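You operate a simulated robot arm through the tools that you are given. There is no shell and no other tool. Be economical: measure what you need, move in short steps, check, and stop when the job is done.

Carry out the task below with a simulated robot arm. There is one attempt and no reset: what you move stays moved.

Task
Put the can that says "beans" from the top of the kitchen island on the white dinner plate.

Only the result counts: the job must be done as asked and must still hold three seconds after the hand-in. Knocking over, shifting, dropping, spilling or breaking anything else fails it.

Robot
A 5-joint arm with a two-finger parallel gripper, fixed in place. Base frame: the origin is at the foot of the arm, x ahead of it, y to its left, z up; the work surface is at about z = 0. Units: mm, rad, N and s.
With the tool pointing down near the work surface it reaches from about 260 to 680 mm from the base axis. Its first joint turns from -1.152 to 1.152 rad. The tool tilts only in the upright plane through the base axis and itself; it spins freely about its own axis. Payload 2.9 kg.
The tool frame sits at the grasp point between the pads (the TCP): z along the fingers, y along the line on which they close. The tips reach 30 mm beyond it. Largest opening 110 mm; finger width 20, thickness 10; the body of the gripper, 48 by 112 mm, starts 55 mm behind the TCP.
Orientation is that of the tool frame in the base frame, as [roll, pitch, yaw] about the fixed x, y, z axes, in that order (R = Rz(yaw) Ry(pitch) Rx(roll)). With the fingers straight down and closing along the base's y, the tool's x points along the base's -x, its y along +y and its z along -z.

Tools
- The arm moves only by the tool send_rows. Its argument "moves" is a list of rows, each a list of 4 numbers: the shift along the base's x, y, z in mm, then the turn about the base's z in rad. In form: [[x, y, z, twist], ...]. A call has 1 to 8 rows; each row shifts and turns the commanded pose from where the row before left it. "grip" is the finger opening in mm, from 0 to 110, set as the call begins (left out, the last holds). Each row takes 0.2 s and may step no farther than 50 mm and 0.15 rad from the row before; otherwise, or with a gripper value out of range, the whole call is refused. A pose out of reach is approached as far as the arm can. The call stops where the force on the tool passes 40 N (or 10 N more than at its start, if that is more) or the arm is blocked; 0.2 s more then pass. Each finger travels about 108 mm/s and halts on what it meets, pressing with about 29 N; the grip force reading is that of the motor and also rises with nothing between the fingers. The clock runs only during rows and for 0.2 s after the last one: add rows that do not move to give the fingers time. It gives the time, the measured TCP pose, the force on the tool (base axes), the opening and the grip force at its end, in the units of the frame above (readings bear some noise).
- Cameras (640 x 400 px; columns grow to the right, rows downward): "scene" is fixed at [22.7, -447.6, 597.1]; the picture's right is [0.86, -0.52, 0.00], its down [-0.32, -0.54, -0.78] and it looks along [0.40, 0.67, -0.63] (base axes); focal length 337 px, centre (320, 200). "wrist" rides on the gripper at [72, 17, -103] in the tool frame; the picture's right is [-0.23, 0.97, 0.00], its down [-0.76, -0.18, -0.62] and it looks along [-0.61, -0.14, 0.78] (tool axes); focal length 222 px, centre (320, 200). There is no depth. A picture from a camera that has moved, and an enlarged one, comes with that camera's place and axes in the base frame and with its lens.
- camera(camera): a new picture of that camera. It takes no simulated time.
- zoom(camera, box): a new picture of the part [left, top, right, bottom] of that camera's present view, enlarged. It takes no simulated time.
- close_job(): hands the job in; it is judged then, once.

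Go step by step. Nothing tells you positions but the pictures and the camera data: compare them with the known pose of the tool, close in by small moves and look again before you grip or let go. The budget is 90 turns and 36 pictures, counting those below and the enlarged ones. Unless the task says otherwise, let go and move clear before handing in, and close with one line.

The tools are called after ">>>" as a command line: name --pt "numbers of a row" for each row, then --argument value for the rest, lists and objects as JSON in quotes. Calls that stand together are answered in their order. send_rows: Moves the arm, as the interface text tells. Its arguments: {"type":"object","properties":{"moves":{"type":"array","items":{"type":"array","items":{"type":"number"}}},"grip":{"type":"number"}},"required":["moves"]} The other tools are called the same way: camera (camera) takes a picture; zoom (camera, box) takes an enlarged picture of a part of a camera's view; close_job () hands the job in.

At the start:

```text
time: 0.0
eef_pos: [343.7, 111.7, 319.6]
tool_rot: [3.142, 0.002, -3.139]
ft_force: [0.0, 0.5, -1.3]
finger_gap: 109.8
grip_force: 0.0
```

scene: 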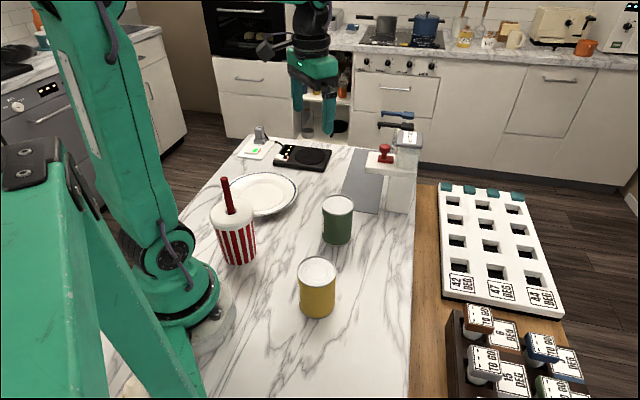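
wrist: 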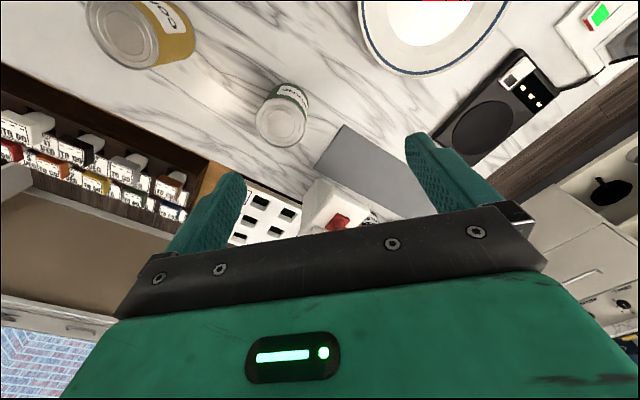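

I see a green can and a yellow can, both with labels facing the arm; I need to read which says "beans". I zoom in on the wrist view.

>>> zoom --camera "wrist" --box '[230, 60, 350, 160]'

>>> zoom --camera "wrist" --box '[80, 0, 220, 90]'

>>> zoom --camera "scene" --box '[180, 130, 420, 330]'

```text
4.00 times, centred on (290, 110) of wrist
camera zoom: at [270.6, 128.3, 422.9], right [0.23, 0.97, 0.0], down [0.76, -0.18, 0.62], along [0.61, -0.14, -0.78], focal length 888 px, centre (440, 560)
```

zoom: 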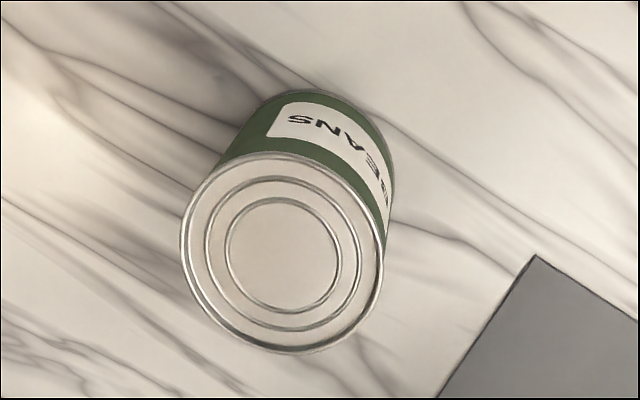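

```text
4.44 times, centred on (150, 45) of wrist
camera zoom: at [270.6, 128.3, 422.9], right [0.23, 0.97, 0.0], down [0.76, -0.18, 0.62], along [0.61, -0.14, -0.78], focal length 987 px, centre (1076, 889)
```

zoom: 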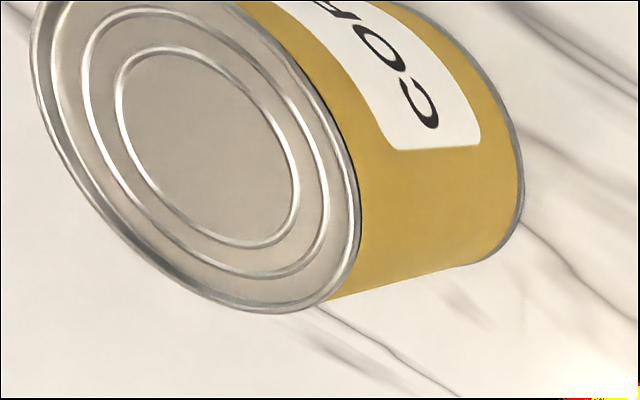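

```text
2.00 times, centred on (300, 230) of scene
camera zoom: at [22.7, -447.6, 597.1], right [0.86, -0.52, 0.0], down [-0.32, -0.54, -0.78], along [0.4, 0.67, -0.63], focal length 674 px, centre (360, 140)
```

zoom: 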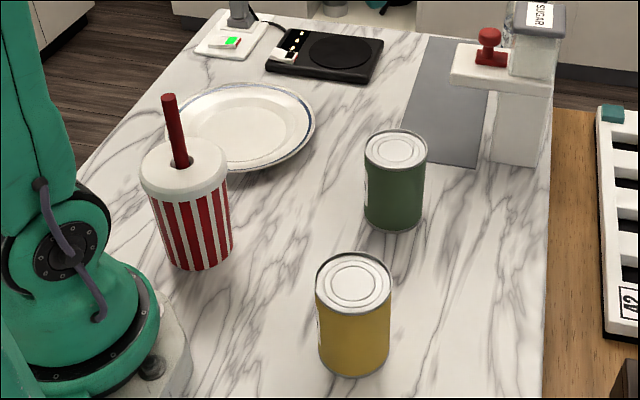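

The green can is "beans". Combining both views puts it at about (368, 49), roughly 72 mm wide and 100 mm tall, with the plate centre near (264, 288). I move above the can with the tips still clear of it, then check.

>>> send_rows --pt "8 -21 -35 0" --pt "8 -21 -35 0" --pt "8 -21 -35 0" --pt "0 0 0 0" --grip 110

>>> camera --camera "wrist"

>>> camera --camera "scene"

```text
time: 1.0
eef_pos: [369.8, 49.8, 214.8]
tool_rot: [-3.141, -0.001, -3.141]
ft_force: [-0.5, -0.7, -0.2]
finger_gap: 109.8
grip_force: 0.0
```

```text
30 pictures are left
camera wrist: at [296.5, 66.2, 317.5], right [0.23, 0.97, 0.0], down [0.76, -0.18, 0.62], along [0.61, -0.14, -0.78], focal length 222 px, centre (320, 200)
```

wrist: 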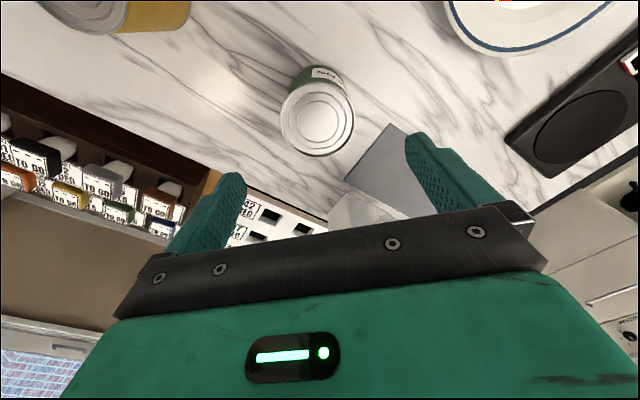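

```text
29 pictures are left
```

scene: 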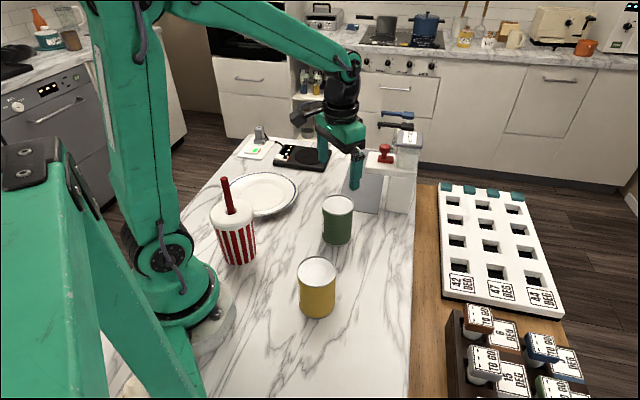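

The can sits almost exactly under the tool, at about (365, 48). I lower in two stages with a small correction.

>>> send_rows --pt "-2 -1 -30 0" --pt "-1 0 -30 0" --pt "0 0 -20 0" --pt "0 0 0 0"

>>> camera --camera "wrist"

>>> zoom --camera "scene" --box '[260, 80, 440, 260]'

```text
time: 2.0
eef_pos: [365.4, 46.9, 133.9]
tool_rot: [3.14, 0.0, -3.142]
ft_force: [-0.2, -0.3, -0.5]
finger_gap: 110.0
grip_force: 0.1
```

```text
28 pictures are left
camera wrist: at [292.1, 64.2, 237.4], right [0.23, 0.97, 0.0], down [0.76, -0.18, 0.62], along [0.61, -0.14, -0.78], focal length 222 px, centre (320, 200)
```

wrist: 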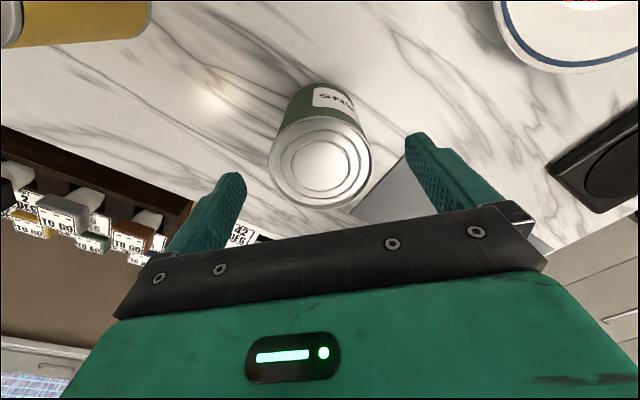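

```text
2.22 times, centred on (350, 170) of scene
camera zoom: at [22.7, -447.6, 597.1], right [0.86, -0.52, 0.0], down [-0.32, -0.54, -0.78], along [0.4, 0.67, -0.63], focal length 749 px, centre (253, 267)
```

zoom: 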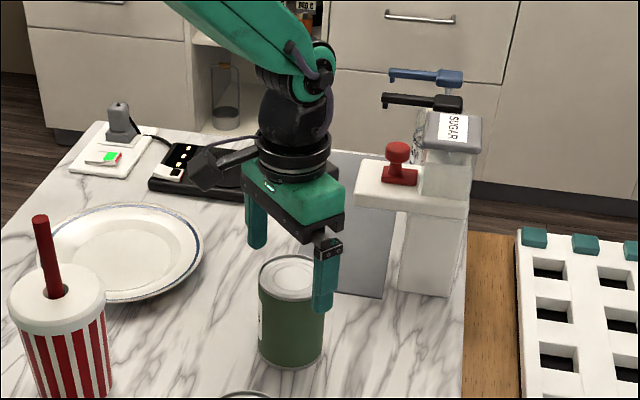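

The can is centred between the fingers, with enough room on both sides. I descend to about z = 68 and close.

>>> send_rows --pt "0 0.5 -20 0" --pt "0 0 -20 0" --pt "0 0 -26 0" --pt "0 0 0 0"

>>> camera --camera "wrist"

```text
time: 3.0
eef_pos: [363.6, 47.6, 68.4]
tool_rot: [-3.141, 0.001, -3.141]
ft_force: [0.2, -0.4, -0.2]
finger_gap: 110.0
grip_force: 0.1
```

```text
26 pictures are left
camera wrist: at [290.2, 65.6, 171.9], right [0.23, 0.97, 0.0], down [0.76, -0.18, 0.62], along [0.61, -0.14, -0.78], focal length 222 px, centre (320, 200)
```

wrist: 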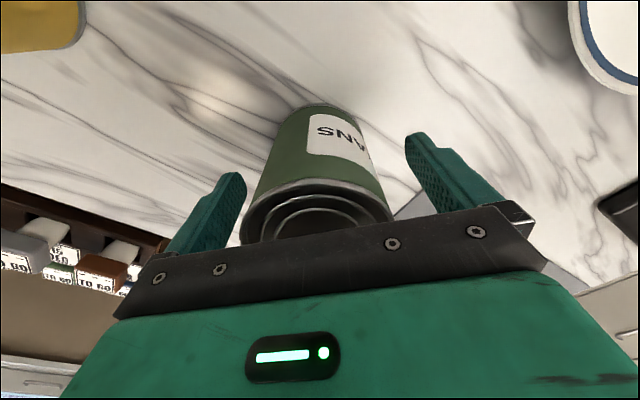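

The can is between the fingers, so I close on it.

>>> send_rows --pt "1 0 0 0" --pt "0 0 0 0" --pt "0 0 0 0" --pt "0 0 0 0" --grip 50

```text
time: 4.0
eef_pos: [365.9, 49.1, 69.5]
tool_rot: [-3.141, 0.0, 3.141]
ft_force: [0.1, 0.5, -0.1]
finger_gap: 72.4
grip_force: 28.8
```

The fingers stopped at 72.4 mm with a firm grip. I lift the can straight up.

>>> send_rows --pt "0 0 15 0" --pt "0 0 30 0" --pt "0 0 30 0" --pt "0 0 30 0" --pt "0 0 0 0"

>>> camera --camera "scene"

```text
time: 5.2
eef_pos: [363.2, 46.8, 173.5]
tool_rot: [3.142, 0.001, 3.141]
ft_force: [-0.2, 0.1, -4.7]
finger_gap: 72.2
grip_force: 28.7
```

```text
25 pictures are left
```

scene: 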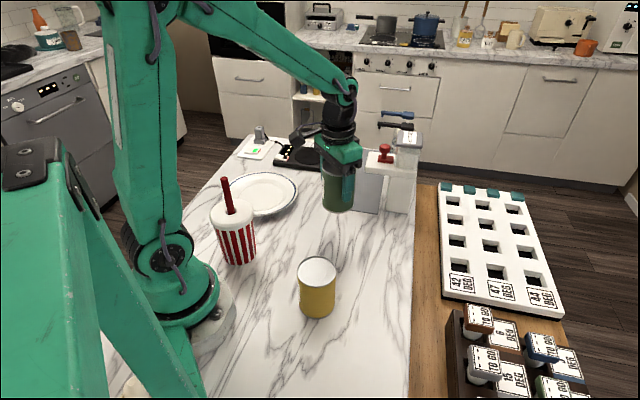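

The can is held and lifted. I carry it towards the plate, stopping partway to measure the plate with the wrist camera.

>>> send_rows --pt "-12 30 0 0" --pt "-12 30 0 0" --pt "-12 30 0 0" --pt "-12 30 0 0" --pt "-12 30 0 0" --pt "0 0 0 0"

>>> camera --camera "wrist"

>>> camera --camera "scene"

```text
time: 6.6
eef_pos: [304.6, 198.6, 172.8]
tool_rot: [3.141, -0.001, -3.141]
ft_force: [-0.3, 0.2, -4.4]
finger_gap: 72.1
grip_force: 28.8
```

```text
24 pictures are left
camera wrist: at [232.1, 215.5, 275.9], right [0.23, 0.97, 0.0], down [0.76, -0.18, 0.62], along [0.61, -0.14, -0.78], focal length 222 px, centre (320, 200)
```

wrist: 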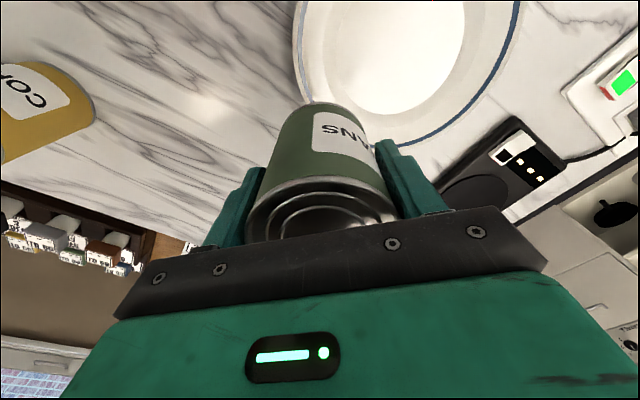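

```text
23 pictures are left
```

scene: 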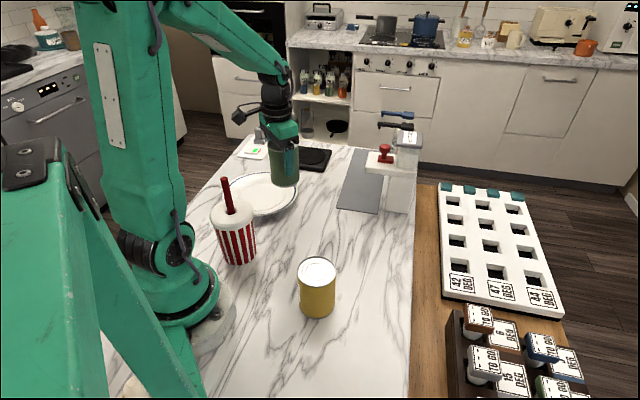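

From this view the plate centre comes out at about (269, 289) with a radius near 103 mm, which agrees with the first estimate. I move above it and check before lowering.

>>> send_rows --pt "-12 30 0 0" --pt "-12 30 0 0" --pt "-12 31 0 0" --pt "0 0 0 0" --pt "0 0 -40 0" --pt "0 0 -20 0" --pt "0 0 0 0"

>>> camera --camera "wrist"

>>> zoom --camera "scene" --box '[160, 70, 360, 270]'

```text
time: 8.2
eef_pos: [270.5, 288.7, 113.3]
tool_rot: [-3.141, -0.001, 3.141]
ft_force: [-0.2, 0.9, -4.6]
finger_gap: 72.2
grip_force: 29.6
```

```text
22 pictures are left
camera wrist: at [197.2, 305.6, 216.3], right [0.23, 0.97, 0.0], down [0.76, -0.18, 0.62], along [0.61, -0.14, -0.78], focal length 222 px, centre (320, 200)
```

wrist: 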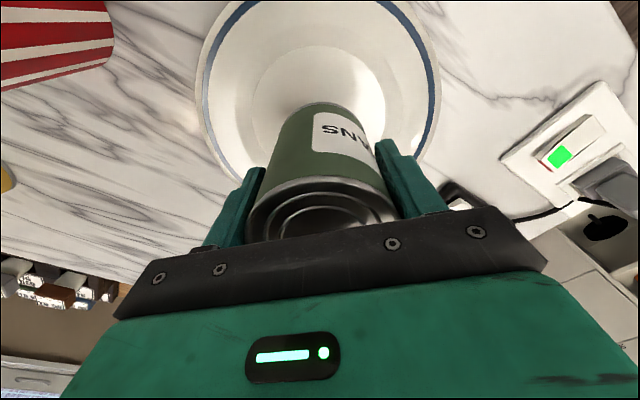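

```text
2.00 times, centred on (260, 170) of scene
camera zoom: at [22.7, -447.6, 597.1], right [0.86, -0.52, 0.0], down [-0.32, -0.54, -0.78], along [0.4, 0.67, -0.63], focal length 674 px, centre (440, 260)
```

zoom: 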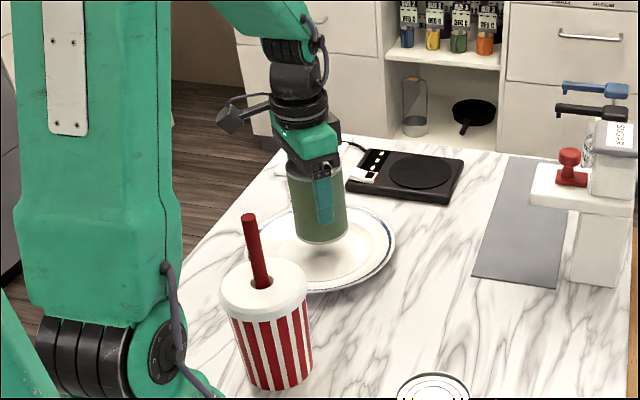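

The can is centred over the plate's well with its bottom about 35 mm above it. I lower it gently and watch the force.

>>> send_rows --pt "0 0 -12 0" --pt "0 0 -10 0" --pt "0 0 -4 0" --pt "0 0 0 0"

>>> zoom --camera "scene" --box '[220, 120, 320, 220]'

```text
time: 9.2
eef_pos: [270.1, 289.4, 86.5]
tool_rot: [-3.141, 0.0, -3.14]
ft_force: [0.5, 0.0, -3.7]
finger_gap: 72.4
grip_force: 29.2
```

```text
4.00 times, centred on (270, 170) of scene
camera zoom: at [22.7, -447.6, 597.1], right [0.86, -0.52, 0.0], down [-0.32, -0.54, -0.78], along [0.4, 0.67, -0.63], focal length 1348 px, centre (520, 320)
```

zoom: 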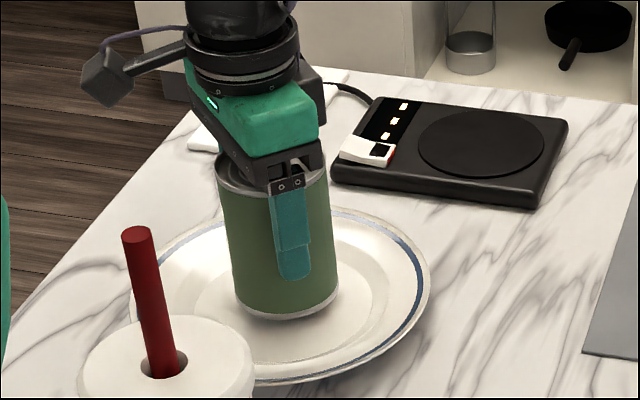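

No contact yet and the can is nicely centred. I continue in small steps.

>>> send_rows --pt "0 0 -3 0" --pt "0 0 -2 0" --pt "0 0 0 0"

```text
time: 10.0
eef_pos: [269.4, 289.3, 82.6]
tool_rot: [3.142, 0.0, -3.14]
ft_force: [-0.1, -0.3, -3.8]
finger_gap: 72.2
grip_force: 28.2
```

The force is unchanged, so I keep lowering in 2 mm steps.

>>> send_rows --pt "0 0 -2 0" --pt "0 0 -2 0" --pt "0 0 0 0"

```text
time: 10.8
eef_pos: [269.7, 289.1, 78.6]
tool_rot: [3.141, -0.001, 3.141]
ft_force: [0.1, -0.1, -4.3]
finger_gap: 72.0
grip_force: 29.3
```

Still only the can's weight shows on the tool. I go on down.

>>> send_rows --pt "0 0 -1.5 0" --pt "0 0 -1.5 0" --pt "0 0 0 0"

```text
time: 11.6
eef_pos: [269.2, 289.7, 77.4]
tool_rot: [-3.141, -0.001, -3.141]
ft_force: [-0.6, -0.1, -4.2]
finger_gap: 72.1
grip_force: 29.3
```

No contact yet, so I take another small step.

>>> send_rows --pt "0 0 -1 0" --pt "0 0 -1 0" --pt "0 0 0 0"

>>> zoom --camera "scene" --box '[220, 120, 320, 220]'

```text
time: 12.4
eef_pos: [269.3, 288.5, 75.9]
tool_rot: [3.14, 0.003, -3.141]
ft_force: [4.2, -8.7, 19.2]
finger_gap: 72.1
grip_force: 29.3
```

```text
4.00 times, centred on (270, 170) of scene
camera zoom: at [22.6, -447.6, 597.0], right [0.86, -0.52, 0.0], down [-0.32, -0.54, -0.78], along [0.4, 0.67, -0.63], focal length 1348 px, centre (520, 320)
```

zoom: 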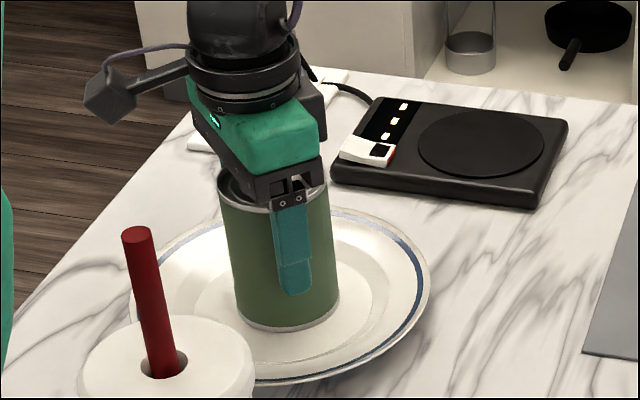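

The upward force shows the can now rests on the plate. I ease off slightly and open the fingers.

>>> send_rows --pt "0 0 0.7 0" --pt "0 0 0 0"

>>> send_rows --pt "0 0 0 0" --pt "0 0 0 0" --pt "0 0 0 0" --grip 108

>>> camera --camera "wrist"

```text
time: 13.0
eef_pos: [269.0, 289.0, 74.6]
tool_rot: [3.138, 0.004, -3.141]
ft_force: [7.5, -4.2, 15.6]
finger_gap: 72.0
grip_force: 29.2
```

```text
time: 13.8
eef_pos: [269.2, 288.9, 75.1]
tool_rot: [3.141, 0.0, -3.141]
ft_force: [1.0, 0.6, -0.3]
finger_gap: 107.9
grip_force: 0.1
```

```text
18 pictures are left
camera wrist: at [195.6, 306.1, 177.8], right [0.23, 0.97, 0.0], down [0.76, -0.18, 0.62], along [0.61, -0.14, -0.78], focal length 222 px, centre (320, 200)
```

wrist: 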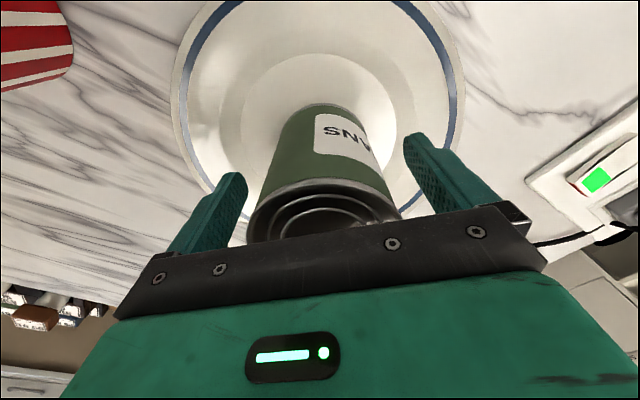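

The can is free and standing in the well. I rise straight up and check.

>>> send_rows --pt "0 0 15 0" --pt "0 0 25 0" --pt "0 0 30 0" --pt "0 0 40 0" --pt "0 0 40 0" --pt "0 0 0 0"

>>> camera --camera "scene"

>>> camera --camera "wrist"

```text
time: 15.2
eef_pos: [269.8, 287.6, 224.6]
tool_rot: [3.141, 0.001, 3.141]
ft_force: [0.5, 1.0, -0.8]
finger_gap: 107.8
grip_force: 0.1
```

```text
17 pictures are left
```

scene: 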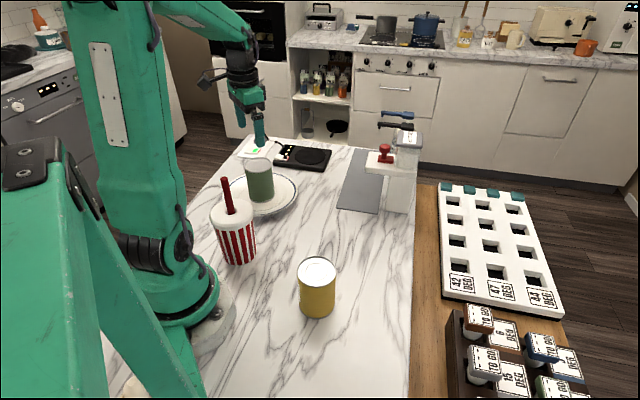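

```text
16 pictures are left
camera wrist: at [196.3, 305.5, 328.2], right [0.23, 0.97, 0.0], down [0.76, -0.18, 0.62], along [0.61, -0.14, -0.78], focal length 222 px, centre (320, 200)
```

wrist: 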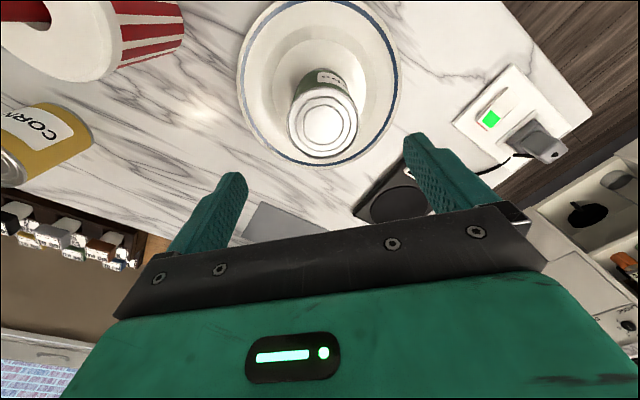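

The beans can stands upright on the plate, the gripper is clear, and nothing else has moved. I hand in the job.

>>> close_job

```text
The job is handed in.
```

The green "beans" can is standing upright in the middle of the white dinner plate, and nothing else on the island looks moved.
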